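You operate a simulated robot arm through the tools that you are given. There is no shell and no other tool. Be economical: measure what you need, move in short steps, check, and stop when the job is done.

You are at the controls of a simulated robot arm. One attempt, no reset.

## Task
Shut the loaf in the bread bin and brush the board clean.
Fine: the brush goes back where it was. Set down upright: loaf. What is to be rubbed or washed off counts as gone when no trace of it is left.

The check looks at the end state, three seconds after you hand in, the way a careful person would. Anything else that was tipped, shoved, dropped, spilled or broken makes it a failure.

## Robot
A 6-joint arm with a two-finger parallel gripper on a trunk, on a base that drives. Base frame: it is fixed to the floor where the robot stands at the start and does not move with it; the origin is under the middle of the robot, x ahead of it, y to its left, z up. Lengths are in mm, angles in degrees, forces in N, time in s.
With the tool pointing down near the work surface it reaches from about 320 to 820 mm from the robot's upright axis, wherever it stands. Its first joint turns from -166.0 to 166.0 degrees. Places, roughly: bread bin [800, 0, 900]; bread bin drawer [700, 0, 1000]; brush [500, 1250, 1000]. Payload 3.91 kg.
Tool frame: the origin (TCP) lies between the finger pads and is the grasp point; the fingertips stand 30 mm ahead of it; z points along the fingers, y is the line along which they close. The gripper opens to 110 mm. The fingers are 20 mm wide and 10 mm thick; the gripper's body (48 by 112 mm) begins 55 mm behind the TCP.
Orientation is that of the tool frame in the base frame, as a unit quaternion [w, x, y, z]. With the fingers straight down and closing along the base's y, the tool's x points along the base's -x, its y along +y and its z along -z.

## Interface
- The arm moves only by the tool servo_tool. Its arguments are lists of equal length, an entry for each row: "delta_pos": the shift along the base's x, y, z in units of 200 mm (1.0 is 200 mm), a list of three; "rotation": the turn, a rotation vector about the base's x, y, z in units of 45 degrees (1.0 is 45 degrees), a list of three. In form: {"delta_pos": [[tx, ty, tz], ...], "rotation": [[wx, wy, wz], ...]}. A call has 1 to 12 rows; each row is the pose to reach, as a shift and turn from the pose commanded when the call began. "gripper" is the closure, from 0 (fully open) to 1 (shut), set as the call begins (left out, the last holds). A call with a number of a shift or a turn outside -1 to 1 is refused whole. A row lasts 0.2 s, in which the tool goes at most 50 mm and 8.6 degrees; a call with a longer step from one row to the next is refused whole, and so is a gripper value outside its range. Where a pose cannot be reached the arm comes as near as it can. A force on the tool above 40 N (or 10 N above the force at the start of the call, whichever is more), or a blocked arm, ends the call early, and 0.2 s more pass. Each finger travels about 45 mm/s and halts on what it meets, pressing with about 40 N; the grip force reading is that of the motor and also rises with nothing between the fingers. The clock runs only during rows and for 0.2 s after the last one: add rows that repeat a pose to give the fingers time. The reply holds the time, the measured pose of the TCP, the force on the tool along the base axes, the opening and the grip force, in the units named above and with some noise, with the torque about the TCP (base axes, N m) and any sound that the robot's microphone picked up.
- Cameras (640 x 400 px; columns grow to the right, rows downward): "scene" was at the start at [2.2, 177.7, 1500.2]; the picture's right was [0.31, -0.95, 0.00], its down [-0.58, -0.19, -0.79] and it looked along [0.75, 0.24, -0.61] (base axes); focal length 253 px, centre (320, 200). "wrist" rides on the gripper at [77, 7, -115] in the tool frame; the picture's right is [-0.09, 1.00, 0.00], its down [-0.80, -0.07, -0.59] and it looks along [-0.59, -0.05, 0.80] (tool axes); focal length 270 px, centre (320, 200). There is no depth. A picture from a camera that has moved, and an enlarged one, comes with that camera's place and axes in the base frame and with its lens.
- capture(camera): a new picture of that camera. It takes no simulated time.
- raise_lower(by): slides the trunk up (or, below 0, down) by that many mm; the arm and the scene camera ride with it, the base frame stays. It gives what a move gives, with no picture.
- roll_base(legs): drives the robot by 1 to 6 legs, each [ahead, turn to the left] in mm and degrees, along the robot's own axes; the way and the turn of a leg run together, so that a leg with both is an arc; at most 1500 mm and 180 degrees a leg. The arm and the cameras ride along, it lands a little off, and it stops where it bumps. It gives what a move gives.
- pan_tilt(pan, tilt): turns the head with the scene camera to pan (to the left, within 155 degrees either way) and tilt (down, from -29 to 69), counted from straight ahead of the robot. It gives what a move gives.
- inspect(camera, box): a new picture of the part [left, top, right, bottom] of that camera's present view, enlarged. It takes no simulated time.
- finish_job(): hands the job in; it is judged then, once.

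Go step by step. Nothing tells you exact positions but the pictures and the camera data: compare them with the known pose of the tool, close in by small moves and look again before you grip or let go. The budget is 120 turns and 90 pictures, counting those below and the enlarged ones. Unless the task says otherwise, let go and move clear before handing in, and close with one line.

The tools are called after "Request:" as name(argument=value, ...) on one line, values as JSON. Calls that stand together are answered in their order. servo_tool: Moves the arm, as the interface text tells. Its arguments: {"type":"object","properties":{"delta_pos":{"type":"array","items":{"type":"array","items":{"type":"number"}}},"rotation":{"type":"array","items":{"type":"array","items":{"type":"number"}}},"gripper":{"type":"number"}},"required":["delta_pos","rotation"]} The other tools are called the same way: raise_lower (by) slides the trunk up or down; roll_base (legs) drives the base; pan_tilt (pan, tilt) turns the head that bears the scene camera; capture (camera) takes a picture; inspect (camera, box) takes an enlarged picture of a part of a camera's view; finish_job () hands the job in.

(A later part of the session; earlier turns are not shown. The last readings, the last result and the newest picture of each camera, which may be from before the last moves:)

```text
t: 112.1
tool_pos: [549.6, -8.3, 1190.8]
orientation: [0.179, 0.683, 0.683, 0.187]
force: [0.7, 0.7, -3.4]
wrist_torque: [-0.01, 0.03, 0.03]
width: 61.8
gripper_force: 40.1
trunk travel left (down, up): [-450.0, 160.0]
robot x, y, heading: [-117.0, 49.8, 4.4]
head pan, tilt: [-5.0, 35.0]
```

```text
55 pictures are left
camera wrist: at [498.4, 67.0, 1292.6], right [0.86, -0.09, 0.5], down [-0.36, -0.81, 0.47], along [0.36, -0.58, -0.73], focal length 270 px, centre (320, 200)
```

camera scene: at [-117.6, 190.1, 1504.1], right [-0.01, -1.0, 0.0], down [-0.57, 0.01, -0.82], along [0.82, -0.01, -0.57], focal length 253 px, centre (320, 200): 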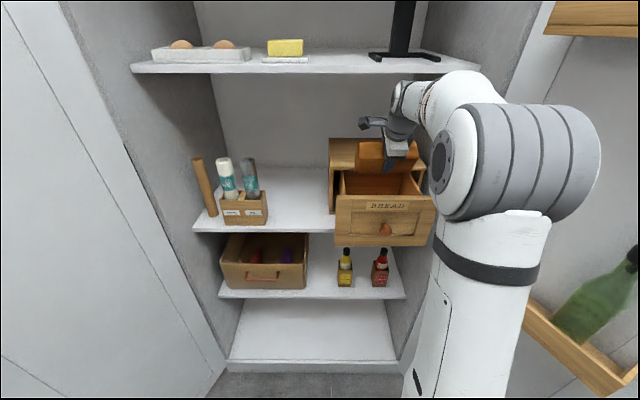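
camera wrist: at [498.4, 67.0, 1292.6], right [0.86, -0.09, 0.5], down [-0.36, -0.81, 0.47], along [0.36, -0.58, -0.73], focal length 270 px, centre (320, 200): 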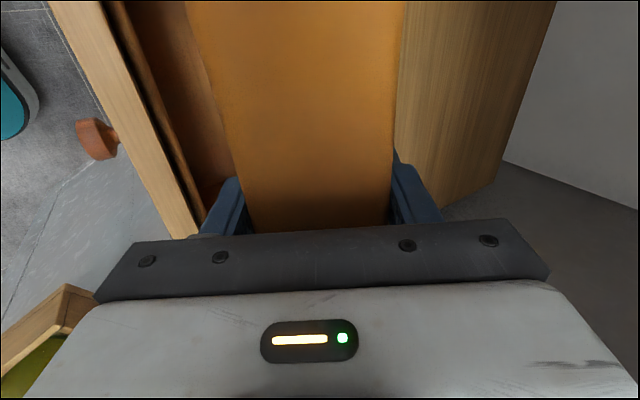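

Clear everywhere. I descend to z ≈ 1080 while straightening the tool.

Request:
servo_tool(delta_pos=[[0, 0, -0.1], [0, 0, -0.2], [0, 0, -0.3], [0, 0, -0.4], [0, 0, -0.5], [0, 0, -0.55]], rotation=[[0, 0.1, 0], [0, 0.22, 0], [0, 0.35, 0], [0, 0.48, 0], [0, 0.6, 0], [0, 0.667, 0]])

Request:
inspect(camera="scene", box=[300, 70, 460, 260])

Request:
capture(camera="wrist")

```text
t: 113.5
tool_pos: [548.3, -8.4, 1082.2]
orientation: [-0.002, 0.707, 0.707, 0.003]
force: [0.0, -0.1, -3.7]
wrist_torque: [0.01, -0.01, 0.01]
width: 61.6
gripper_force: 39.9
trunk travel left (down, up): [-450.0, 160.0]
robot x, y, heading: [-114.6, 46.4, 4.1]
head pan, tilt: [-5.0, 35.0]
```

```text
2.11 times, centred on (380, 165) of scene
camera zoom: at [-118.6, 190.2, 1504.1], right [-0.01, -1.0, 0.0], down [-0.57, 0.01, -0.82], along [0.82, -0.01, -0.57], focal length 533 px, centre (194, 274)
```

zoom: 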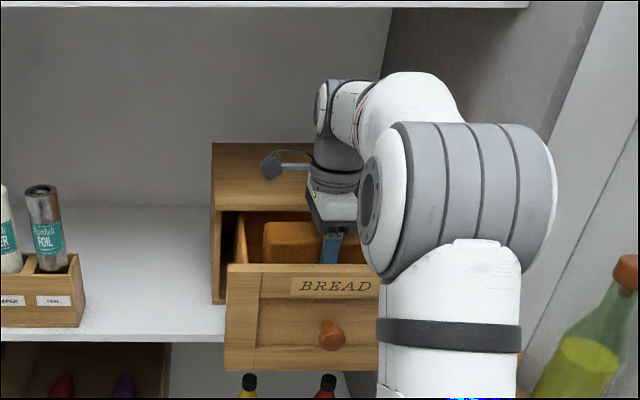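

```text
53 pictures are left
camera wrist: at [555.8, 67.1, 1197.0], right [1.0, -0.09, 0.0], down [-0.07, -0.81, 0.59], along [-0.05, -0.58, -0.81], focal length 270 px, centre (320, 200)
```

wrist: 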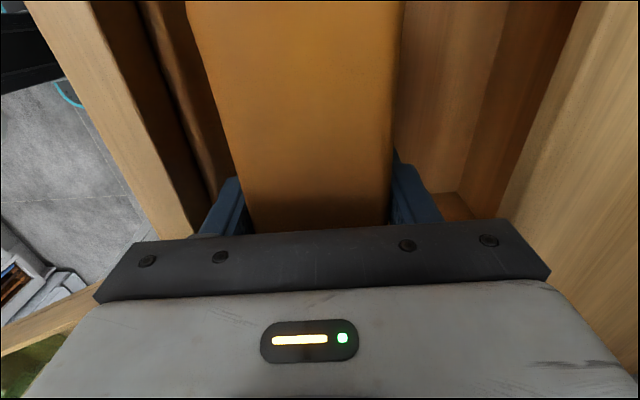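

The gap between drawer front (inner x ≈ 499) and case (≈ 619) is too tight for the 112 mm gripper body. I widen it by pushing the drawer front outward from inside with the back finger about 40 mm.

Request:
servo_tool(delta_pos=[[0, 0, -0.06], [-0.04, 0, -0.06], [-0.08, 0, -0.06], [-0.12, 0, -0.06], [-0.16, 0, -0.06], [-0.2, 0, -0.06], [-0.24, 0, -0.06]], rotation=[[0, 0, 0], [0, 0, 0], [0, 0, 0], [0, 0, 0], [0, 0, 0], [0, 0, 0], [0, 0, 0]])

Request:
capture(camera="wrist")

Request:
inspect(camera="scene", box=[300, 70, 460, 260])

```text
t: 115.3
tool_pos: [508.9, -7.9, 1069.5]
orientation: [0.002, 0.708, 0.706, 0.009]
force: [17.3, -1.0, -3.3]
wrist_torque: [0.02, 0.13, -0.19]
width: 61.8
gripper_force: 39.9
trunk travel left (down, up): [-450.0, 160.0]
robot x, y, heading: [-117.3, 48.0, 4.2]
head pan, tilt: [-5.0, 35.0]
stopped in row 7: the force on the tool passed its limit (the readings are from after the stop); the commanded pose is now the measured one
```

```text
52 pictures are left
camera wrist: at [513.6, 67.5, 1184.0], right [1.0, -0.09, 0.02], down [-0.08, -0.81, 0.59], along [-0.04, -0.58, -0.81], focal length 270 px, centre (320, 200)
```

wrist: 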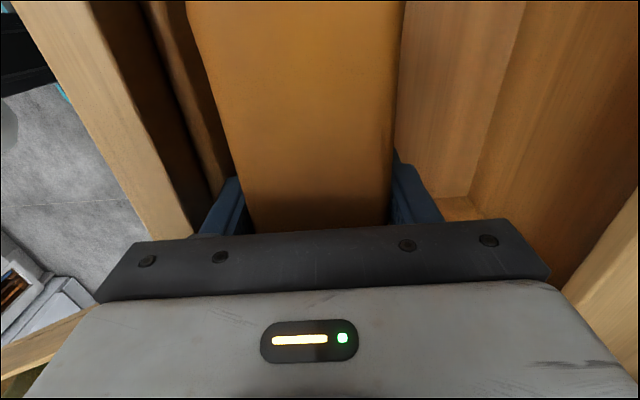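

```text
2.11 times, centred on (380, 165) of scene
camera zoom: at [-115.2, 190.2, 1503.9], right [-0.01, -1.0, 0.0], down [-0.58, 0.01, -0.82], along [0.82, -0.01, -0.58], focal length 533 px, centre (194, 274)
```

zoom: 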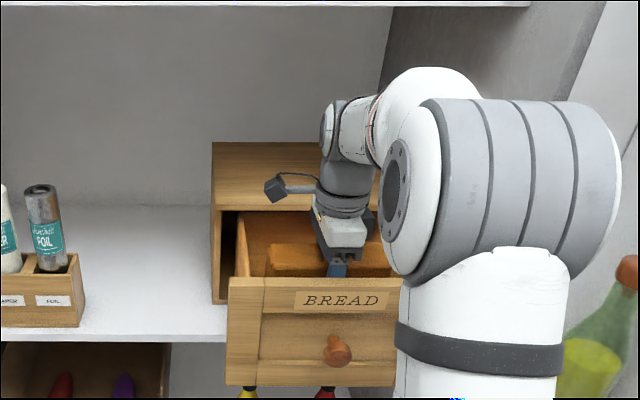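

The drawer is at its stop now; inner gap x ≈ 468–615. I centre at x ≈ 541 and lower the loaf to just above the floor.

Request:
servo_tool(delta_pos=[[0.08, 0, 0], [0.16, 0, 0], [0.16, 0, -0.08], [0.16, 0, -0.16], [0.16, 0, -0.24], [0.16, 0, -0.32], [0.16, 0, -0.38]], rotation=[[-0.013, 0.02, 0], [-0.013, 0.02, 0], [-0.013, 0.02, 0], [-0.013, 0.02, 0], [-0.013, 0.02, 0], [-0.013, 0.02, 0], [-0.013, 0.02, 0]])

Request:
capture(camera="wrist")

Request:
inspect(camera="scene", box=[300, 70, 460, 260])

```text
t: 116.9
tool_pos: [539.7, -7.9, 993.3]
orientation: [0.001, 0.708, 0.707, -0.001]
force: [-0.5, -0.2, -4.1]
wrist_torque: [-0.03, 0.03, 0.0]
width: 61.6
gripper_force: 39.9
trunk travel left (down, up): [-450.0, 160.0]
robot x, y, heading: [-120.4, 48.3, 4.3]
head pan, tilt: [-5.0, 35.0]
```

```text
50 pictures are left
camera wrist: at [545.6, 69.4, 1107.2], right [1.0, -0.09, 0.0], down [-0.07, -0.8, 0.6], along [-0.05, -0.59, -0.8], focal length 270 px, centre (320, 200)
```

wrist: 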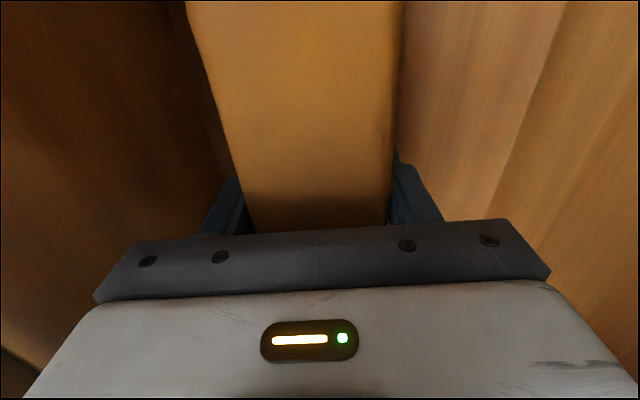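

```text
2.11 times, centred on (380, 165) of scene
camera zoom: at [-118.4, 190.2, 1504.1], right [-0.01, -1.0, 0.0], down [-0.57, 0.01, -0.82], along [0.82, -0.01, -0.57], focal length 533 px, centre (194, 274)
```

zoom: 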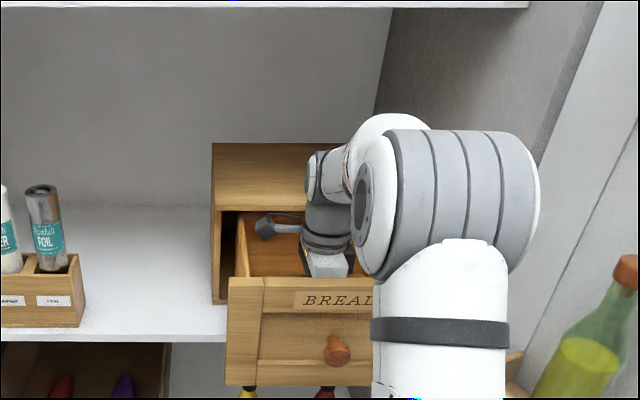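

Inside with clearance all around. I lower slowly and watch the vertical force for touchdown.

Request:
servo_tool(delta_pos=[[0, 0, -0.02], [0, 0, -0.04], [0, 0, -0.06], [0, 0, -0.08], [0, 0, -0.1]], rotation=[[0, 0, 0], [0, 0, 0], [0, 0, 0], [0, 0, 0], [0, 0, 0]])

```text
t: 118.1
tool_pos: [535.5, -7.6, 974.4]
orientation: [0.001, 0.707, 0.707, -0.001]
force: [-0.4, -1.1, 10.1]
wrist_torque: [-0.07, -0.23, 0.02]
width: 61.9
gripper_force: 34.6
trunk travel left (down, up): [-450.0, 160.0]
robot x, y, heading: [-118.2, 42.2, 4.3]
head pan, tilt: [-5.0, 35.0]
```

Touchdown at z ≈ 974. I open a little and rise straight up.

Request:
servo_tool(delta_pos=[[0, 0, 0], [0, 0, 0], [0, 0, 0], [0, 0, 0]], rotation=[[0, 0, 0], [0, 0, 0], [0, 0, 0], [0, 0, 0]], gripper=0.22)

Request:
servo_tool(delta_pos=[[0.02, 0, 0.06], [0.02, 0, 0.16], [0.02, 0, 0.3], [0.02, 0, 0.45], [0.02, 0, 0.6], [0, 0, 0.75]], rotation=[[0, 0, 0], [0, 0, 0], [0, 0, 0], [0, 0, 0], [0, 0, 0], [0, 0, 0]])

Request:
capture(camera="wrist")

```text
t: 119.1
tool_pos: [537.4, -8.7, 975.1]
orientation: [0.0, 0.708, 0.707, 0.0]
force: [0.4, -0.4, -1.3]
wrist_torque: [-0.04, -0.03, 0.0]
width: 85.6
gripper_force: 0.1
trunk travel left (down, up): [-450.0, 160.0]
robot x, y, heading: [-112.9, 48.9, 4.2]
head pan, tilt: [-5.0, 35.0]
```

```text
t: 120.5
tool_pos: [537.8, -8.1, 1126.7]
orientation: [0.0, 0.708, 0.707, 0.0]
force: [-0.5, -0.1, -0.1]
wrist_torque: [0.03, 0.0, -0.01]
width: 85.9
gripper_force: 0.0
trunk travel left (down, up): [-450.0, 160.0]
robot x, y, heading: [-117.9, 46.0, 4.4]
head pan, tilt: [-5.0, 35.0]
```

```text
48 pictures are left
camera wrist: at [544.8, 69.3, 1240.6], right [1.0, -0.09, 0.0], down [-0.07, -0.8, 0.6], along [-0.05, -0.59, -0.8], focal length 270 px, centre (320, 200)
```

wrist: 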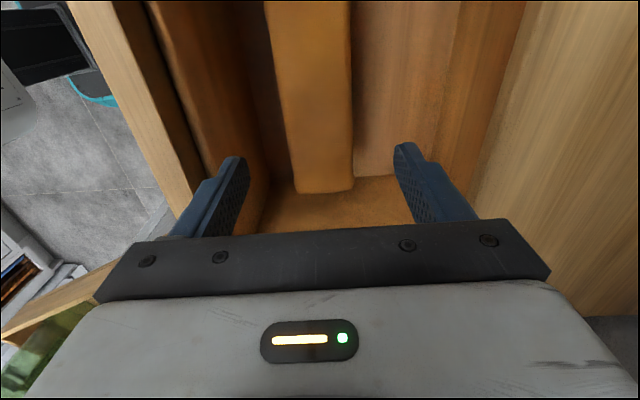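

The loaf stands upright in the drawer. I close the fingers, lean the tool back and come out over the drawer front.

Request:
servo_tool(delta_pos=[[0, 0, 0.06], [0, 0, 0.12], [0, 0, 0.18], [0, 0, 0.22], [-0.02, 0, 0.25], [-0.2, 0, 0.25], [-0.42, 0, 0.25], [-0.64, 0, 0.25], [-0.86, 0, 0.25], [-0.95, 0, 0.25]], rotation=[[0, -0.16, 0], [0, -0.32, 0], [0, -0.48, 0], [0, -0.64, 0], [0, -0.7, 0], [0, -0.75, 0], [0, -0.8, 0], [0, -0.87, 0], [0, -0.94, 0], [0, -1, 0]], gripper=1)

Request:
capture(camera="scene")

```text
t: 122.7
tool_pos: [345.3, -7.0, 1172.8]
orientation: [0.271, 0.654, 0.652, 0.271]
force: [-0.2, 0.1, 0.4]
wrist_torque: [0.0, -0.02, 0.0]
width: 0.0
gripper_force: 37.7
trunk travel left (down, up): [-450.0, 160.0]
robot x, y, heading: [-111.5, 45.1, 4.4]
head pan, tilt: [-5.0, 35.0]
```

```text
47 pictures are left
camera scene: at [-119.7, 190.3, 1504.1], right [-0.01, -1.0, 0.0], down [-0.57, 0.01, -0.82], along [0.82, -0.01, -0.57], focal length 253 px, centre (320, 200)
```

scene: 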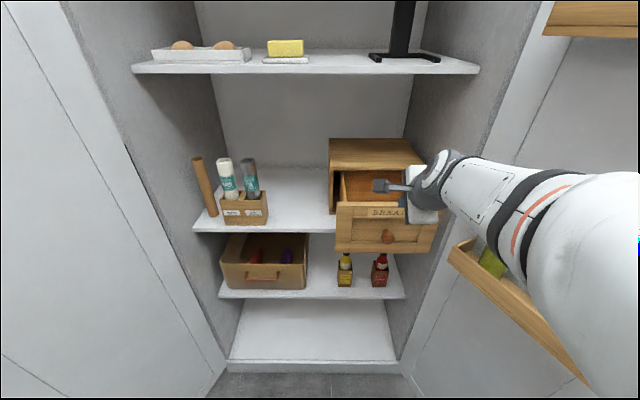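

Drawer with loaf is clear. I lower the closed fingertips in front of the drawer's centre panel, above the knob, and begin pushing slowly.

Request:
servo_tool(delta_pos=[[0, 0, -0.2], [0, 0, -0.4], [0, 0, -0.53], [0.1, 0, -0.53], [0.2, 0, -0.53], [0.3, 0, -0.53]], rotation=[[0, 0, 0], [0, 0, 0], [0, 0, 0], [0, 0, 0], [0, 0, 0], [0, 0, 0]])

Request:
inspect(camera="scene", box=[300, 120, 460, 270])

Request:
capture(camera="wrist")

```text
t: 124.1
tool_pos: [407.9, -9.3, 1067.2]
orientation: [0.272, 0.655, 0.651, 0.271]
force: [-0.9, -0.5, -0.2]
wrist_torque: [0.0, 0.0, 0.02]
width: 0.3
gripper_force: 37.1
trunk travel left (down, up): [-450.0, 160.0]
robot x, y, heading: [-115.3, 46.6, 4.5]
head pan, tilt: [-5.0, 35.0]
```

```text
2.67 times, centred on (380, 195) of scene
camera zoom: at [-119.0, 190.2, 1504.1], right [-0.01, -1.0, 0.0], down [-0.57, 0.01, -0.82], along [0.82, -0.01, -0.57], focal length 675 px, centre (160, 213)
```

zoom: 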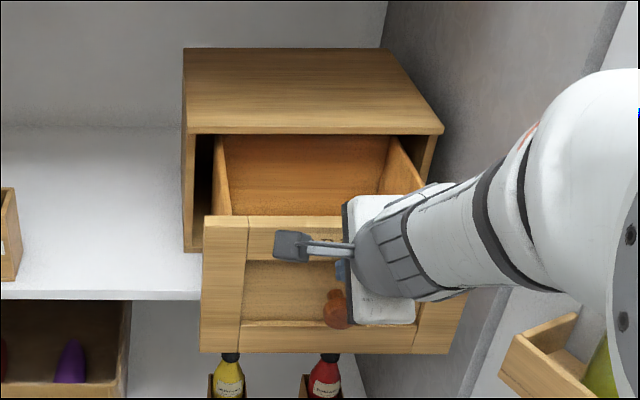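

```text
45 pictures are left
camera wrist: at [331.6, 66.7, 1152.1], right [0.7, -0.09, 0.71], down [-0.47, -0.8, 0.37], along [0.53, -0.59, -0.6], focal length 270 px, centre (320, 200)
```

wrist: 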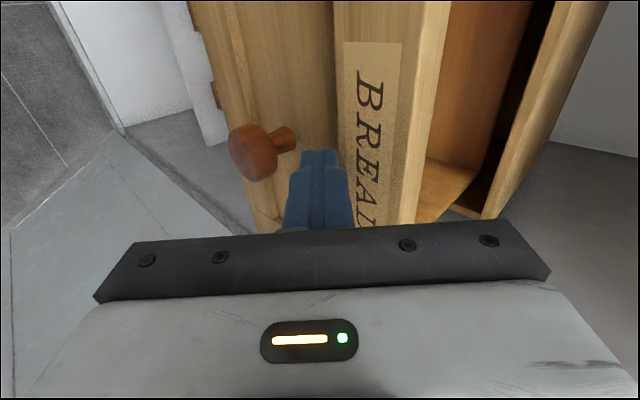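

Fingertips face the panel above the knob. I push in.

Request:
servo_tool(delta_pos=[[0.06, 0, 0], [0.12, 0, 0], [0.18, 0, 0], [0.25, 0, 0], [0.32, 0, 0], [0.39, 0, 0], [0.46, 0, 0], [0.53, 0, 0], [0.6, 0, 0], [0.68, 0, 0], [0.76, 0, 0], [0.84, 0, 0]], rotation=[[0, 0, 0], [0, 0, 0], [0, 0, 0], [0, 0, 0], [0, 0, 0], [0, 0, 0], [0, 0, 0], [0, 0, 0], [0, 0, 0], [0, 0, 0], [0, 0, 0], [0, 0, 0]])

Request:
inspect(camera="scene", box=[300, 120, 460, 270])

```text
t: 126.7
tool_pos: [574.6, -9.1, 1069.7]
orientation: [0.27, 0.655, 0.652, 0.27]
force: [-0.3, 0.2, -0.7]
wrist_torque: [-0.02, 0.03, 0.0]
width: 0.1
gripper_force: 37.2
trunk travel left (down, up): [-450.0, 160.0]
robot x, y, heading: [-116.3, 46.8, 4.4]
head pan, tilt: [-5.0, 35.0]
```

```text
2.67 times, centred on (380, 195) of scene
camera zoom: at [-118.8, 190.3, 1504.1], right [-0.01, -1.0, 0.0], down [-0.57, 0.01, -0.82], along [0.82, -0.01, -0.57], focal length 675 px, centre (160, 213)
```

zoom: 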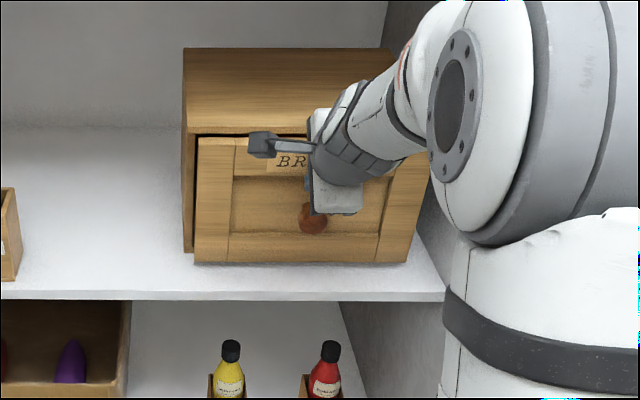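

Nearly shut; I continue slowly until it stops.

Request:
servo_tool(delta_pos=[[0.03, 0, 0], [0.06, 0, 0], [0.09, 0, 0], [0.12, 0, 0], [0.15, 0, 0], [0.18, 0, 0], [0.21, 0, 0], [0.24, 0, 0], [0.27, 0, 0], [0.3, 0, 0]], rotation=[[0, 0, 0], [0, 0, 0], [0, 0, 0], [0, 0, 0], [0, 0, 0], [0, 0, 0], [0, 0, 0], [0, 0, 0], [0, 0, 0], [0, 0, 0]])

Request:
inspect(camera="scene", box=[300, 120, 460, 270])

```text
t: 128.2
tool_pos: [603.4, -8.1, 1069.7]
orientation: [0.268, 0.655, 0.653, 0.269]
force: [-29.1, 1.1, 10.8]
wrist_torque: [-0.05, 0.15, -0.18]
width: 0.0
gripper_force: 38.1
trunk travel left (down, up): [-450.0, 160.0]
robot x, y, heading: [-115.5, 49.9, 4.5]
head pan, tilt: [-5.0, 35.0]
stopped in row 7: the force on the tool passed its limit (the readings are from after the stop); the commanded pose is now the measured one
```

```text
2.67 times, centred on (380, 195) of scene
camera zoom: at [-125.4, 190.4, 1504.3], right [-0.01, -1.0, 0.0], down [-0.57, 0.01, -0.82], along [0.82, -0.01, -0.57], focal length 675 px, centre (160, 213)
```

zoom: 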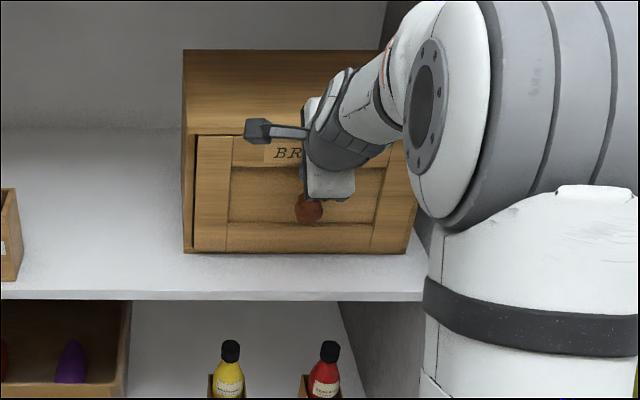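

The drawer is flush shut. I retreat and bring the tool back to pointing down with fingers closing along y for the brush.

Request:
servo_tool(delta_pos=[[-0.2, 0, 0], [-0.42, 0, 0], [-0.64, 0, 0], [-0.86, 0, 0.05], [-1, 0, 0.2], [-1, 0, 0.4], [-1, 0, 0.6]], rotation=[[0, 0, 0], [0, 0, 0], [0, 0, 0], [0, 0, 0], [0, 0, 0], [0, 0, 0], [0, 0, 0]])

Request:
servo_tool(delta_pos=[[0, 0, 0], [0, 0, 0], [0, 0, 0], [0, 0, 0], [0, 0, 0], [0, 0, 0]], rotation=[[0, 0.167, 0], [0, 0.333, 0], [0, 0.5, 0], [0, 0.667, 0], [0, 0.833, 0], [0, 1, 0]], gripper=0)

Request:
servo_tool(delta_pos=[[0, 0, 0], [0, 0, 0], [0, 0, 0], [0, 0, 0], [0, 0, 0], [0, 0, 0]], rotation=[[0, 0, 0.167], [0, 0, 0.333], [0, 0, 0.5], [0, 0, 0.667], [0, 0, 0.833], [0, 0, 1]])

Request:
servo_tool(delta_pos=[[0, 0, 0], [0, 0, 0], [0, 0, 0], [0, 0, 0], [0, 0, 0], [0, 0, 0]], rotation=[[0, 0, 0.167], [0, 0, 0.333], [0, 0, 0.5], [0, 0, 0.667], [0, 0, 0.833], [0, 0, 1]])

Request:
inspect(camera="scene", box=[240, 100, 480, 280])

```text
t: 129.8
tool_pos: [403.1, -12.5, 1184.7]
orientation: [0.267, 0.655, 0.654, 0.267]
force: [-0.2, 0.2, -0.4]
wrist_torque: [-0.02, -0.01, 0.03]
width: 0.1
gripper_force: 37.4
trunk travel left (down, up): [-450.0, 160.0]
robot x, y, heading: [-116.7, 44.3, 4.3]
head pan, tilt: [-5.0, 35.0]
```

```text
t: 131.2
tool_pos: [407.3, -10.0, 1186.3]
orientation: [-0.005, 0.709, 0.706, -0.004]
force: [0.0, 0.6, -0.5]
wrist_torque: [0.03, 0.01, 0.0]
width: 110.2
gripper_force: 0.0
trunk travel left (down, up): [-450.0, 160.0]
robot x, y, heading: [-117.2, 49.2, 4.4]
head pan, tilt: [-5.0, 35.0]
```

```text
t: 132.6
tool_pos: [406.7, -8.6, 1186.1]
orientation: [-0.002, 0.383, 0.924, -0.005]
force: [0.7, 0.8, -0.1]
wrist_torque: [-0.02, -0.01, 0.0]
width: 110.0
gripper_force: 0.1
trunk travel left (down, up): [-450.0, 160.0]
robot x, y, heading: [-115.9, 48.3, 4.6]
head pan, tilt: [-5.0, 35.0]
```

```text
t: 134.0
tool_pos: [407.6, -8.6, 1186.5]
orientation: [-0.001, 0.001, 1.0, -0.006]
force: [0.3, -0.3, 0.1]
wrist_torque: [0.02, 0.01, 0.0]
width: 110.2
gripper_force: 0.1
trunk travel left (down, up): [-450.0, 160.0]
robot x, y, heading: [-114.7, 48.2, 4.3]
head pan, tilt: [-5.0, 35.0]
```

```text
2.22 times, centred on (360, 190) of scene
camera zoom: at [-119.3, 190.2, 1504.1], right [-0.01, -1.0, 0.0], down [-0.57, 0.01, -0.82], along [0.82, -0.01, -0.57], focal length 563 px, centre (231, 222)
```

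zoom: 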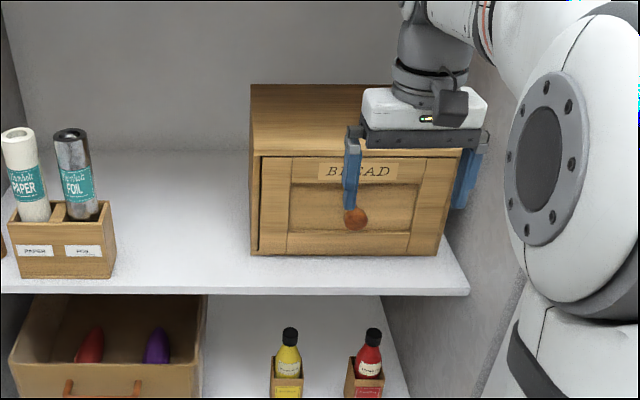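

Bin shut with the loaf inside. I drive back to the board.

Request:
roll_base(legs=[[-236, 0], [0, 85.7], [1140, 0], [0, -90], [290, 0]])

Request:
pan_tilt(pan=-12, tilt=48)

Request:
capture(camera="scene")

Request:
capture(camera="wrist")

```text
t: 150.2
tool_pos: [457.6, 1067.4, 1184.2]
orientation: [0.0, 0.039, 0.999, -0.005]
force: [-0.2, -0.3, 0.5]
wrist_torque: [0.02, 0.0, 0.02]
width: 110.1
gripper_force: 0.0
trunk travel left (down, up): [-450.0, 160.0]
robot x, y, heading: [-63.0, 1184.1, -0.7]
head pan, tilt: [-5.0, 35.0]
```

```text
t: 150.9
tool_pos: [454.7, 1068.8, 1186.3]
orientation: [-0.001, 0.038, 0.999, -0.005]
force: [0.0, -0.2, 1.0]
wrist_torque: [0.0, -0.01, -0.01]
width: 110.1
gripper_force: 0.1
trunk travel left (down, up): [-450.0, 160.0]
robot x, y, heading: [-61.4, 1187.3, -0.6]
head pan, tilt: [-12.0, 48.0]
```

```text
41 pictures are left
camera scene: at [-64.1, 1319.0, 1485.1], right [-0.22, -0.98, 0.0], down [-0.72, 0.16, -0.67], along [0.65, -0.15, -0.74], focal length 253 px, centre (320, 200)
```

scene: 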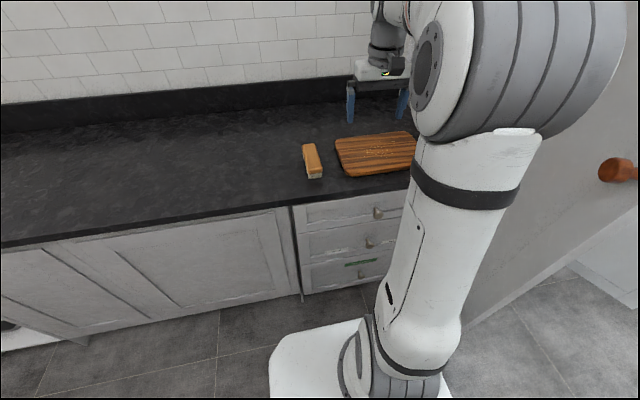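

```text
40 pictures are left
camera wrist: at [379.5, 1081.8, 1299.4], right [0.17, 0.99, -0.01], down [0.79, -0.13, 0.59], along [0.58, -0.11, -0.8], focal length 270 px, centre (320, 200)
```

wrist: 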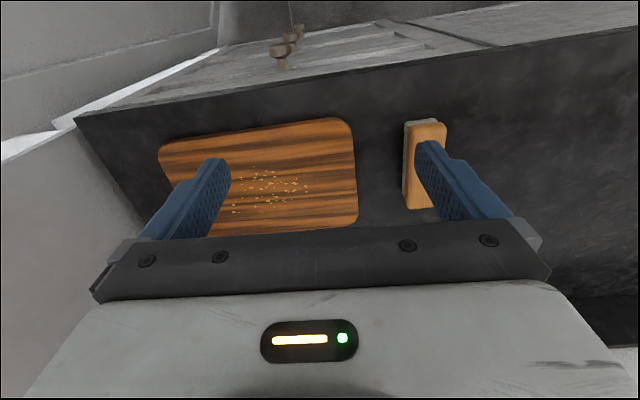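

Board free; crumbs lie in a patch in its middle. I zoom in on board and brush.

Request:
inspect(camera="wrist", box=[140, 90, 460, 240])

Request:
inspect(camera="scene", box=[290, 120, 430, 190])

```text
2.00 times, centred on (300, 165) of wrist
camera zoom: at [379.5, 1081.8, 1299.4], right [0.17, 0.99, -0.01], down [0.79, -0.13, 0.59], along [0.58, -0.11, -0.8], focal length 541 px, centre (360, 270)
```

zoom: 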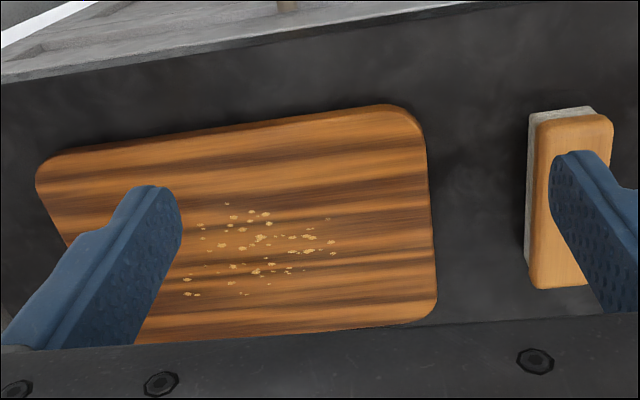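

```text
4.57 times, centred on (360, 155) of scene
camera zoom: at [-64.1, 1319.0, 1485.1], right [-0.22, -0.98, 0.0], down [-0.72, 0.16, -0.67], along [0.65, -0.15, -0.74], focal length 1158 px, centre (137, 406)
```

zoom: 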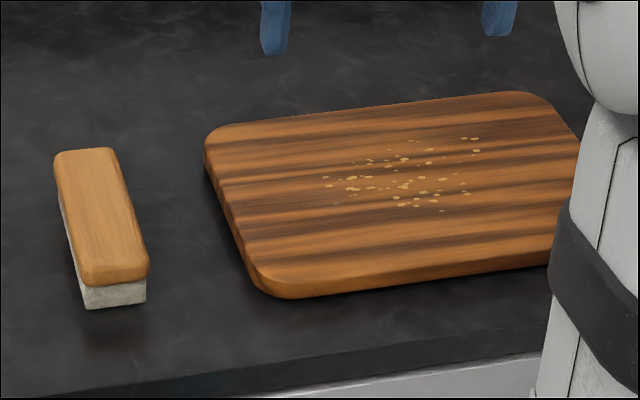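

Brush: wood top at z ≈ 952, x 528–677, y centre ≈ 1196, 42 wide. Crumbs: x 565–658, y 865–1015. I go above the brush.

Request:
servo_tool(delta_pos=[[0.15, 0.13, 0], [0.3, 0.26, 0], [0.45, 0.39, -0.1], [0.6, 0.51, -0.2], [0.735, 0.635, -0.35], [0.735, 0.635, -0.55], [0.735, 0.635, -0.7]], rotation=[[0, 0, 0.02], [0, 0, 0.04], [0, 0, 0.06], [0, 0, 0.06], [0, 0, 0.06], [0, 0, 0.06], [0, 0, 0.06]])

Request:
capture(camera="wrist")

Request:
inspect(camera="scene", box=[270, 80, 430, 190])

```text
t: 152.5
tool_pos: [603.0, 1192.4, 1047.5]
orientation: [0.0, 0.017, 1.0, -0.005]
force: [0.0, -0.1, -0.3]
wrist_torque: [0.0, 0.02, -0.03]
width: 110.3
gripper_force: 0.0
trunk travel left (down, up): [-450.0, 160.0]
robot x, y, heading: [-58.9, 1184.9, -0.6]
head pan, tilt: [-12.0, 48.0]
```

```text
37 pictures are left
camera wrist: at [526.6, 1203.1, 1159.8], right [0.12, 0.99, -0.01], down [0.8, -0.09, 0.59], along [0.59, -0.08, -0.8], focal length 270 px, centre (320, 200)
```

wrist: 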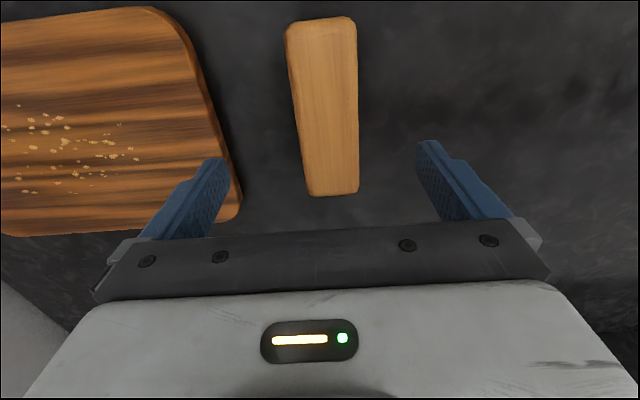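

```text
3.64 times, centred on (350, 135) of scene
camera zoom: at [-63.8, 1318.9, 1485.1], right [-0.22, -0.98, 0.0], down [-0.73, 0.16, -0.67], along [0.65, -0.15, -0.74], focal length 921 px, centre (211, 436)
```

zoom: 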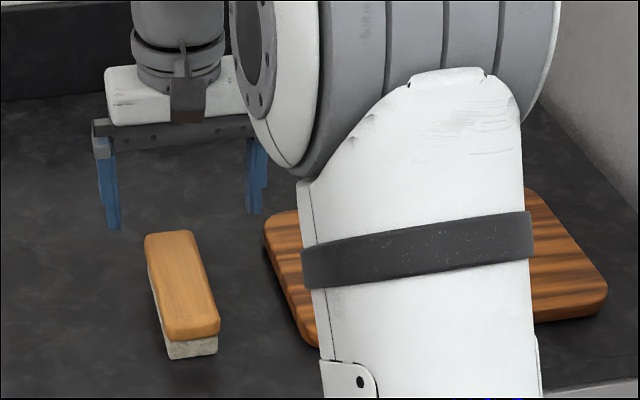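

Brush centre refined to (606, 1198). I descend to z ≈ 955 with the fingers straddling it.

Request:
servo_tool(delta_pos=[[0.01, 0.028, -0.1], [0.015, 0.028, -0.25], [0.015, 0.028, -0.38], [0.015, 0.028, -0.46]], rotation=[[0, 0, 0.01], [0, 0, 0.01], [0, 0, 0.01], [0, 0, 0.01]])

Request:
capture(camera="wrist")

Request:
inspect(camera="scene", box=[270, 80, 430, 190])

```text
t: 153.5
tool_pos: [605.3, 1199.1, 952.7]
orientation: [-0.001, 0.012, 1.0, -0.005]
force: [0.1, 0.5, -0.1]
wrist_torque: [0.01, -0.02, -0.03]
width: 110.0
gripper_force: 0.0
trunk travel left (down, up): [-450.0, 160.0]
robot x, y, heading: [-65.8, 1182.3, -0.7]
head pan, tilt: [-12.0, 48.0]
```

```text
35 pictures are left
camera wrist: at [529.0, 1208.0, 1066.8], right [0.11, 0.99, -0.01], down [0.8, -0.08, 0.59], along [0.59, -0.07, -0.8], focal length 270 px, centre (320, 200)
```

wrist: 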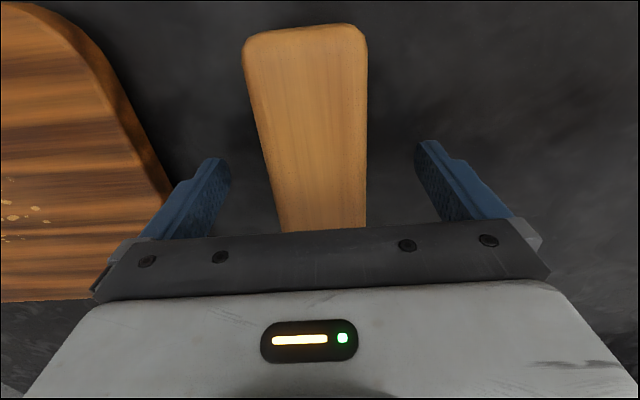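

```text
3.64 times, centred on (350, 135) of scene
camera zoom: at [-63.8, 1319.1, 1485.1], right [-0.22, -0.98, 0.0], down [-0.73, 0.16, -0.67], along [0.65, -0.15, -0.74], focal length 921 px, centre (211, 436)
```

zoom: 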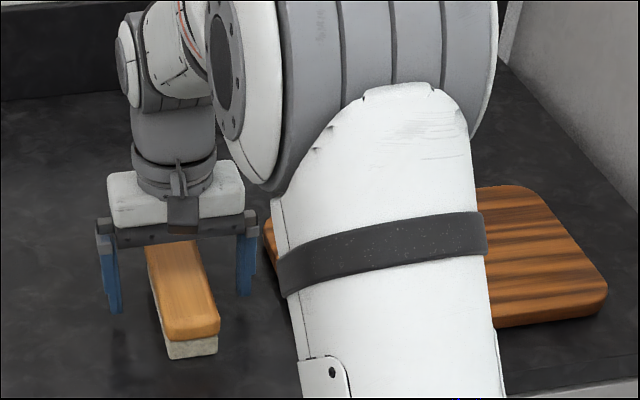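

Centred on the brush (y ≈ 1199). I close.

Request:
servo_tool(delta_pos=[[0, 0, 0], [0, 0, 0], [0, 0, 0], [0, 0, 0], [0, 0, 0], [0, 0, 0]], rotation=[[0, 0, 0], [0, 0, 0], [0, 0, 0], [0, 0, 0], [0, 0, 0], [0, 0, 0]], gripper=0.75)

Request:
servo_tool(delta_pos=[[0, 0, 0.05], [0, 0, 0.15], [0, 0, 0.3], [0, 0, 0.4]], rotation=[[0, 0, 0], [0, 0, 0], [0, 0, 0], [0, 0, 0]])

Request:
inspect(camera="scene", box=[270, 80, 430, 190])

```text
t: 154.9
tool_pos: [606.6, 1198.2, 954.5]
orientation: [-0.002, 0.012, 1.0, -0.006]
force: [0.4, -0.5, 0.7]
wrist_torque: [0.0, -0.01, 0.03]
width: 49.1
gripper_force: 40.5
trunk travel left (down, up): [-450.0, 160.0]
robot x, y, heading: [-61.6, 1179.3, -1.0]
head pan, tilt: [-12.0, 48.0]
```

```text
t: 155.9
tool_pos: [603.3, 1199.3, 1031.2]
orientation: [-0.001, 0.012, 1.0, -0.006]
force: [0.2, 0.5, -1.5]
wrist_torque: [-0.02, 0.0, 0.04]
width: 49.1
gripper_force: 39.6
trunk travel left (down, up): [-450.0, 160.0]
robot x, y, heading: [-60.7, 1183.9, -0.6]
head pan, tilt: [-12.0, 48.0]
```

```text
3.64 times, centred on (350, 135) of scene
camera zoom: at [-64.2, 1319.1, 1485.1], right [-0.22, -0.98, 0.0], down [-0.73, 0.16, -0.67], along [0.65, -0.15, -0.74], focal length 921 px, centre (211, 436)
```

zoom: 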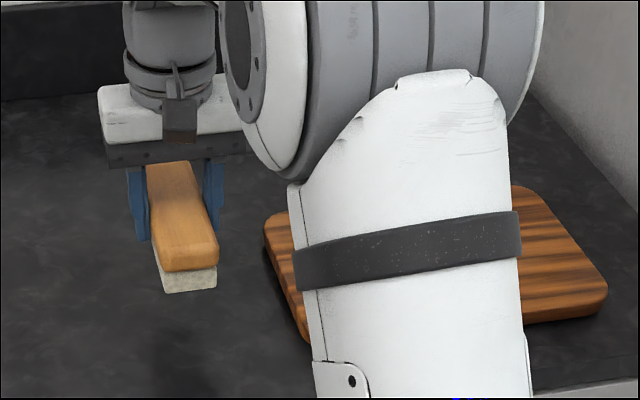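

Brush in hand. I move it over the board's left part and lower slowly to feel the board surface.

Request:
servo_tool(delta_pos=[[0.01, -0.2, 0], [0.02, -0.4, 0], [0.03, -0.6, 0], [0.035, -0.7, 0], [0.035, -0.7, -0.1], [0.035, -0.7, -0.2]], rotation=[[0, 0, 0], [0, 0, 0], [0, 0, 0], [0, 0, 0], [0, 0, 0], [0, 0, 0]])

Request:
servo_tool(delta_pos=[[0, 0, -0.015], [0, 0, -0.03], [0, 0, -0.045], [0, 0, -0.06], [0, 0, -0.07]], rotation=[[0, 0, 0], [0, 0, 0], [0, 0, 0], [0, 0, 0], [0, 0, 0]])

Request:
capture(camera="wrist")

```text
t: 157.3
tool_pos: [612.4, 1060.6, 993.9]
orientation: [-0.001, 0.013, 1.0, -0.005]
force: [0.5, 0.0, -1.2]
wrist_torque: [0.0, -0.02, 0.0]
width: 49.3
gripper_force: 40.3
trunk travel left (down, up): [-450.0, 160.0]
robot x, y, heading: [-63.0, 1186.3, -0.6]
head pan, tilt: [-12.0, 48.0]
```

```text
t: 158.5
tool_pos: [612.3, 1060.5, 980.5]
orientation: [0.0, 0.012, 1.0, -0.005]
force: [0.0, 0.2, -0.9]
wrist_torque: [-0.04, 0.01, -0.01]
width: 49.2
gripper_force: 40.1
trunk travel left (down, up): [-450.0, 160.0]
robot x, y, heading: [-59.6, 1186.7, -0.5]
head pan, tilt: [-12.0, 48.0]
```

```text
32 pictures are left
camera wrist: at [535.9, 1070.5, 1093.9], right [0.11, 0.99, -0.01], down [0.8, -0.08, 0.59], along [0.59, -0.07, -0.8], focal length 270 px, centre (320, 200)
```

wrist: 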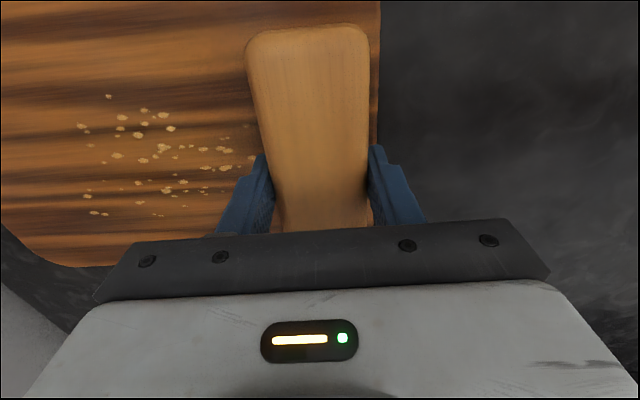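

No contact yet; lower further in 2 mm rows.

Request:
servo_tool(delta_pos=[[0, 0, -0.01], [0, 0, -0.02], [0, 0, -0.03], [0, 0, -0.04]], rotation=[[0, 0, 0], [0, 0, 0], [0, 0, 0], [0, 0, 0]])

```text
t: 159.5
tool_pos: [613.1, 1061.0, 977.4]
orientation: [0.006, 0.013, 1.0, -0.005]
force: [7.8, 0.9, 39.2]
wrist_torque: [0.44, 0.56, 0.05]
width: 49.2
gripper_force: 39.7
trunk travel left (down, up): [-450.0, 160.0]
robot x, y, heading: [-65.9, 1184.0, -0.5]
head pan, tilt: [-12.0, 48.0]
```

Contact at z ≈ 978 with 39 N, a bit much; I ease off to a light press and sweep across the crumbs.

Request:
servo_tool(delta_pos=[[0, 0, 0.022], [0, -0.09, 0.022], [0, -0.18, 0.022], [0, -0.27, 0.022], [0, -0.36, 0.022], [0, -0.45, 0.022], [0, -0.54, 0.022], [0, -0.63, 0.022], [0, -0.72, 0.022], [0, -0.81, 0.022], [0, -0.9, 0.022], [0, -0.98, 0.022]], rotation=[[0, 0, 0], [0, 0, 0], [0, 0, 0], [0, 0, 0], [0, 0, 0], [0, 0, 0], [0, 0, 0], [0, 0, 0], [0, 0, 0], [0, 0, 0], [0, 0, 0], [0, 0, 0]])

Request:
capture(camera="wrist")

Request:
inspect(camera="scene", box=[290, 110, 450, 200])

```text
t: 162.1
tool_pos: [612.9, 863.1, 975.8]
orientation: [-0.001, 0.012, 1.0, -0.006]
force: [0.4, 0.6, -0.8]
wrist_torque: [0.01, 0.0, -0.01]
width: 49.2
gripper_force: 40.5
trunk travel left (down, up): [-450.0, 160.0]
robot x, y, heading: [-63.0, 1188.0, -0.5]
head pan, tilt: [-12.0, 48.0]
```

```text
31 pictures are left
camera wrist: at [536.5, 873.0, 1091.1], right [0.11, 0.99, -0.01], down [0.8, -0.08, 0.59], along [0.59, -0.07, -0.8], focal length 270 px, centre (320, 200)
```

wrist: 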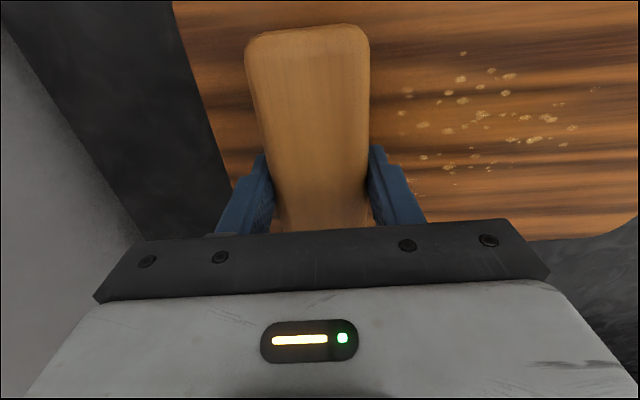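

```text
4.00 times, centred on (370, 155) of scene
camera zoom: at [-63.9, 1318.8, 1485.1], right [-0.22, -0.98, 0.0], down [-0.73, 0.16, -0.67], along [0.65, -0.15, -0.74], focal length 1013 px, centre (120, 380)
```

zoom: 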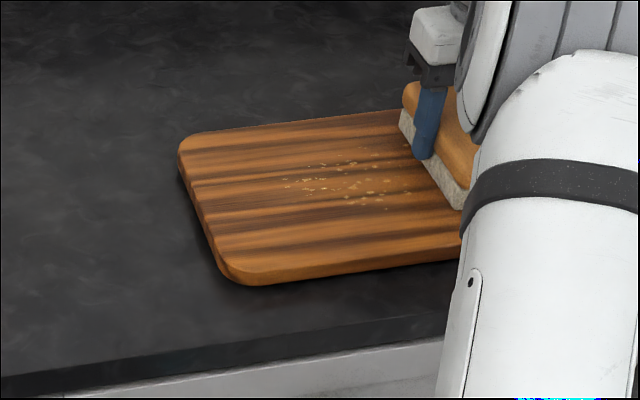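

The crumbs only faded a little; the brush was barely touching. I lower 2.5 mm and sweep back.

Request:
servo_tool(delta_pos=[[0, -0.05, -0.008], [0, -0.05, -0.0125], [0, 0.03, -0.0125], [0, 0.12, -0.0125], [0, 0.21, -0.0125], [0, 0.3, -0.0125], [0, 0.4, -0.0125], [0, 0.5, -0.0125], [0, 0.6, -0.0125], [0, 0.7, -0.0125], [0, 0.8, -0.0125], [0, 0.88, -0.0125]], rotation=[[0, 0, 0], [0, 0, 0], [0, 0, 0], [0, 0, 0], [0, 0, 0], [0, 0, 0], [0, 0, 0], [0, 0, 0], [0, 0, 0], [0, 0, 0], [0, 0, 0], [0, 0, 0]])

Request:
capture(camera="wrist")

```text
t: 164.8
tool_pos: [610.6, 1037.3, 977.4]
orientation: [0.002, 0.011, 1.0, -0.007]
force: [-0.7, -0.6, 12.9]
wrist_torque: [0.29, 0.72, 0.11]
width: 49.1
gripper_force: 40.1
trunk travel left (down, up): [-450.0, 160.0]
robot x, y, heading: [-64.1, 1181.1, -0.9]
head pan, tilt: [-12.0, 48.0]
stopped in row 12: the force on the tool passed its limit (the readings are from after the stop); the commanded pose is now the measured one
```

```text
29 pictures are left
camera wrist: at [533.0, 1047.2, 1090.0], right [0.11, 0.99, -0.01], down [0.8, -0.08, 0.6], along [0.6, -0.08, -0.8], focal length 270 px, centre (320, 200)
```

wrist: 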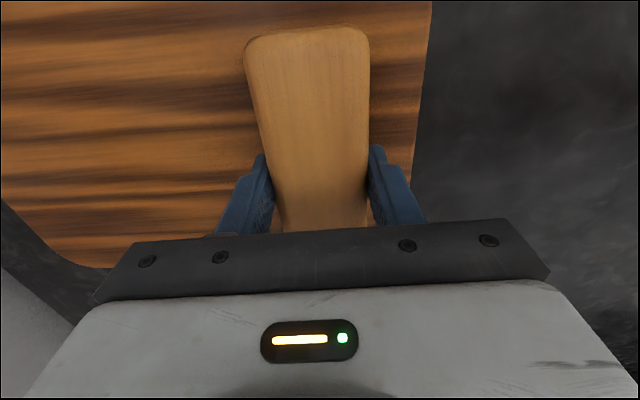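

The crumbs vanish. I lift the brush and inspect the whole board.

Request:
servo_tool(delta_pos=[[0, 0, 0.05], [0, 0, 0.15], [0, 0, 0.3], [0, 0.2, 0.35], [0, 0.4, 0.35], [0, 0.6, 0.35], [0, 0.7, 0.35]], rotation=[[0, 0, 0], [0, 0, 0], [0, 0, 0], [0, 0, 0], [0, 0, 0], [0, 0, 0], [0, 0, 0]])

Request:
inspect(camera="wrist", box=[0, 0, 320, 240])

Request:
inspect(camera="scene", box=[290, 110, 430, 190])

```text
t: 166.4
tool_pos: [610.4, 1176.0, 1045.4]
orientation: [0.001, 0.012, 1.0, -0.005]
force: [0.0, -0.6, -0.8]
wrist_torque: [0.0, -0.01, 0.01]
width: 49.1
gripper_force: 40.0
trunk travel left (down, up): [-450.0, 160.0]
robot x, y, heading: [-62.5, 1191.4, -0.8]
head pan, tilt: [-12.0, 48.0]
```

```text
1.67 times, centred on (160, 120) of wrist
camera zoom: at [534.0, 1186.2, 1158.8], right [0.11, 0.99, -0.01], down [0.8, -0.08, 0.6], along [0.59, -0.08, -0.8], focal length 450 px, centre (587, 333)
```

zoom: 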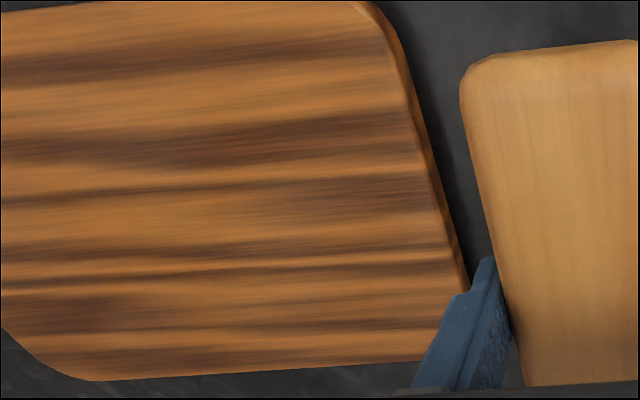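

```text
4.57 times, centred on (360, 150) of scene
camera zoom: at [-63.9, 1319.4, 1485.1], right [-0.22, -0.98, 0.0], down [-0.73, 0.16, -0.67], along [0.65, -0.15, -0.74], focal length 1158 px, centre (137, 429)
```

zoom: 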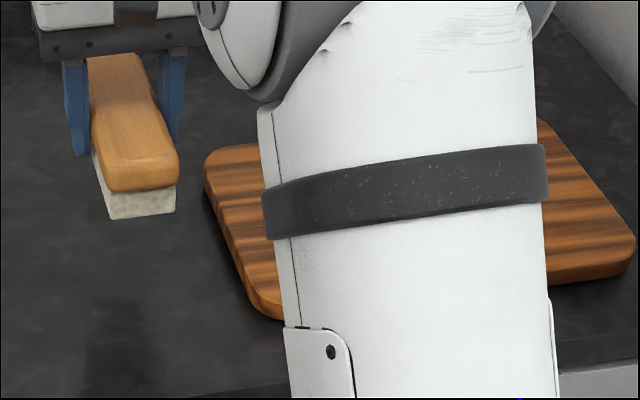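

The visible part is clean. Before putting the brush back I check the rest of the board from above.

Request:
servo_tool(delta_pos=[[-0.2, -0.05, 0.15], [-0.4, -0.1, 0.3], [-0.6, -0.15, 0.45], [-0.8, -0.2, 0.6], [-0.8, -0.35, 0.7]], rotation=[[0, 0, 0], [0, 0, 0], [0, 0, 0], [0, 0, 0], [0, 0, 0]])

Request:
inspect(camera="wrist", box=[60, 80, 380, 280])

```text
refused: row 1 steps farther than a row can; nothing moved
```

```text
2.00 times, centred on (220, 180) of wrist
camera zoom: at [534.0, 1186.2, 1158.8], right [0.11, 0.99, -0.01], down [0.8, -0.08, 0.6], along [0.59, -0.08, -0.8], focal length 541 px, centre (520, 240)
```

zoom: 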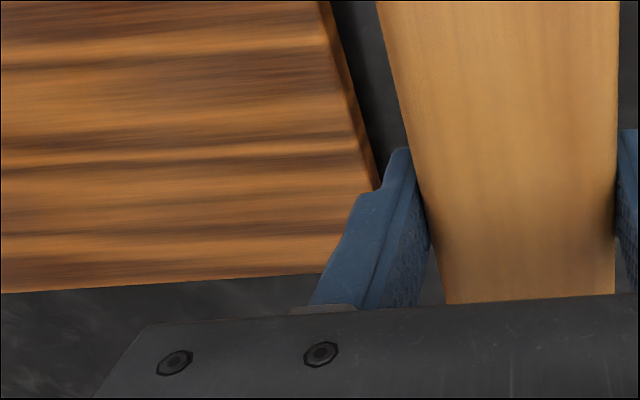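

Step was too long; I repeat with shorter steps.

Request:
servo_tool(delta_pos=[[-0.16, -0.04, 0.12], [-0.32, -0.08, 0.24], [-0.48, -0.12, 0.36], [-0.64, -0.16, 0.48], [-0.8, -0.2, 0.6], [-0.8, -0.38, 0.68]], rotation=[[0, 0, 0], [0, 0, 0], [0, 0, 0], [0, 0, 0], [0, 0, 0], [0, 0, 0]])

Request:
inspect(camera="wrist", box=[60, 80, 380, 280])

Request:
inspect(camera="scene", box=[290, 110, 450, 210])

```text
t: 167.8
tool_pos: [449.6, 1098.2, 1181.9]
orientation: [0.001, 0.013, 1.0, -0.007]
force: [-0.7, 0.3, -0.5]
wrist_torque: [-0.02, 0.03, 0.0]
width: 49.0
gripper_force: 40.0
trunk travel left (down, up): [-450.0, 160.0]
robot x, y, heading: [-60.9, 1188.3, -0.8]
head pan, tilt: [-12.0, 48.0]
```

```text
2.00 times, centred on (220, 180) of wrist
camera zoom: at [373.0, 1108.2, 1294.4], right [0.11, 0.99, -0.01], down [0.8, -0.08, 0.6], along [0.59, -0.08, -0.8], focal length 541 px, centre (520, 240)
```

zoom: 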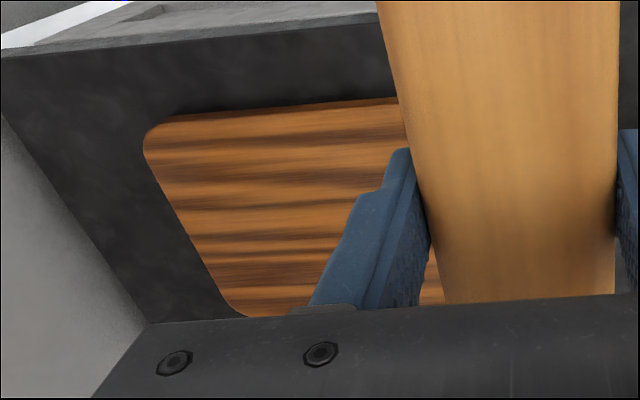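

```text
4.00 times, centred on (370, 160) of scene
camera zoom: at [-64.1, 1318.8, 1485.1], right [-0.22, -0.98, 0.0], down [-0.73, 0.16, -0.67], along [0.65, -0.15, -0.74], focal length 1013 px, centre (120, 360)
```

zoom: 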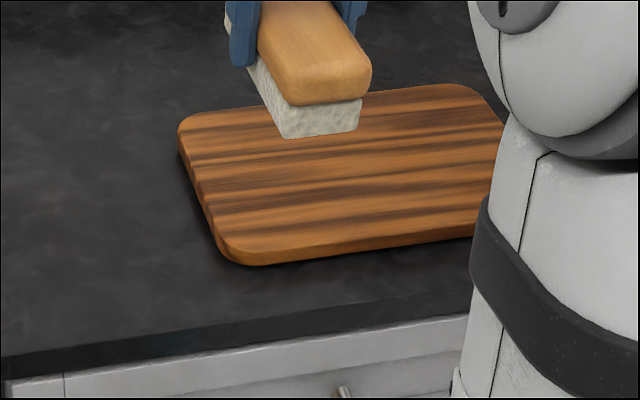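

All clean and the board hasn't moved. I carry the brush back above its place.

Request:
servo_tool(delta_pos=[[0.13, 0.1, -0.02], [0.26, 0.2, -0.04], [0.39, 0.3, -0.1], [0.52, 0.38, -0.2], [0.65, 0.46, -0.3], [0.775, 0.495, -0.4], [0.775, 0.495, -0.6], [0.775, 0.495, -0.8], [0.775, 0.495, -0.95]], rotation=[[0, 0, 0], [0, 0, 0], [0, 0, 0], [0, 0, 0], [0, 0, 0], [0, 0, 0], [0, 0, 0], [0, 0, 0], [0, 0, 0]])

Request:
servo_tool(delta_pos=[[0, 0, 0], [0, 0, 0]], rotation=[[0, 0, 0], [0, 0, 0]])

```text
t: 169.8
tool_pos: [604.9, 1198.1, 991.0]
orientation: [0.002, 0.012, 1.0, -0.006]
force: [-0.1, -0.5, -0.9]
wrist_torque: [-0.02, 0.01, -0.01]
width: 49.2
gripper_force: 39.8
trunk travel left (down, up): [-450.0, 160.0]
robot x, y, heading: [-63.0, 1183.2, -0.6]
head pan, tilt: [-12.0, 48.0]
```

```text
t: 170.4
tool_pos: [604.8, 1197.7, 990.8]
orientation: [0.001, 0.012, 1.0, -0.006]
force: [0.8, -0.9, -0.4]
wrist_torque: [0.0, -0.05, 0.03]
width: 49.2
gripper_force: 40.3
trunk travel left (down, up): [-450.0, 160.0]
robot x, y, heading: [-63.1, 1181.0, -0.6]
head pan, tilt: [-12.0, 48.0]
```

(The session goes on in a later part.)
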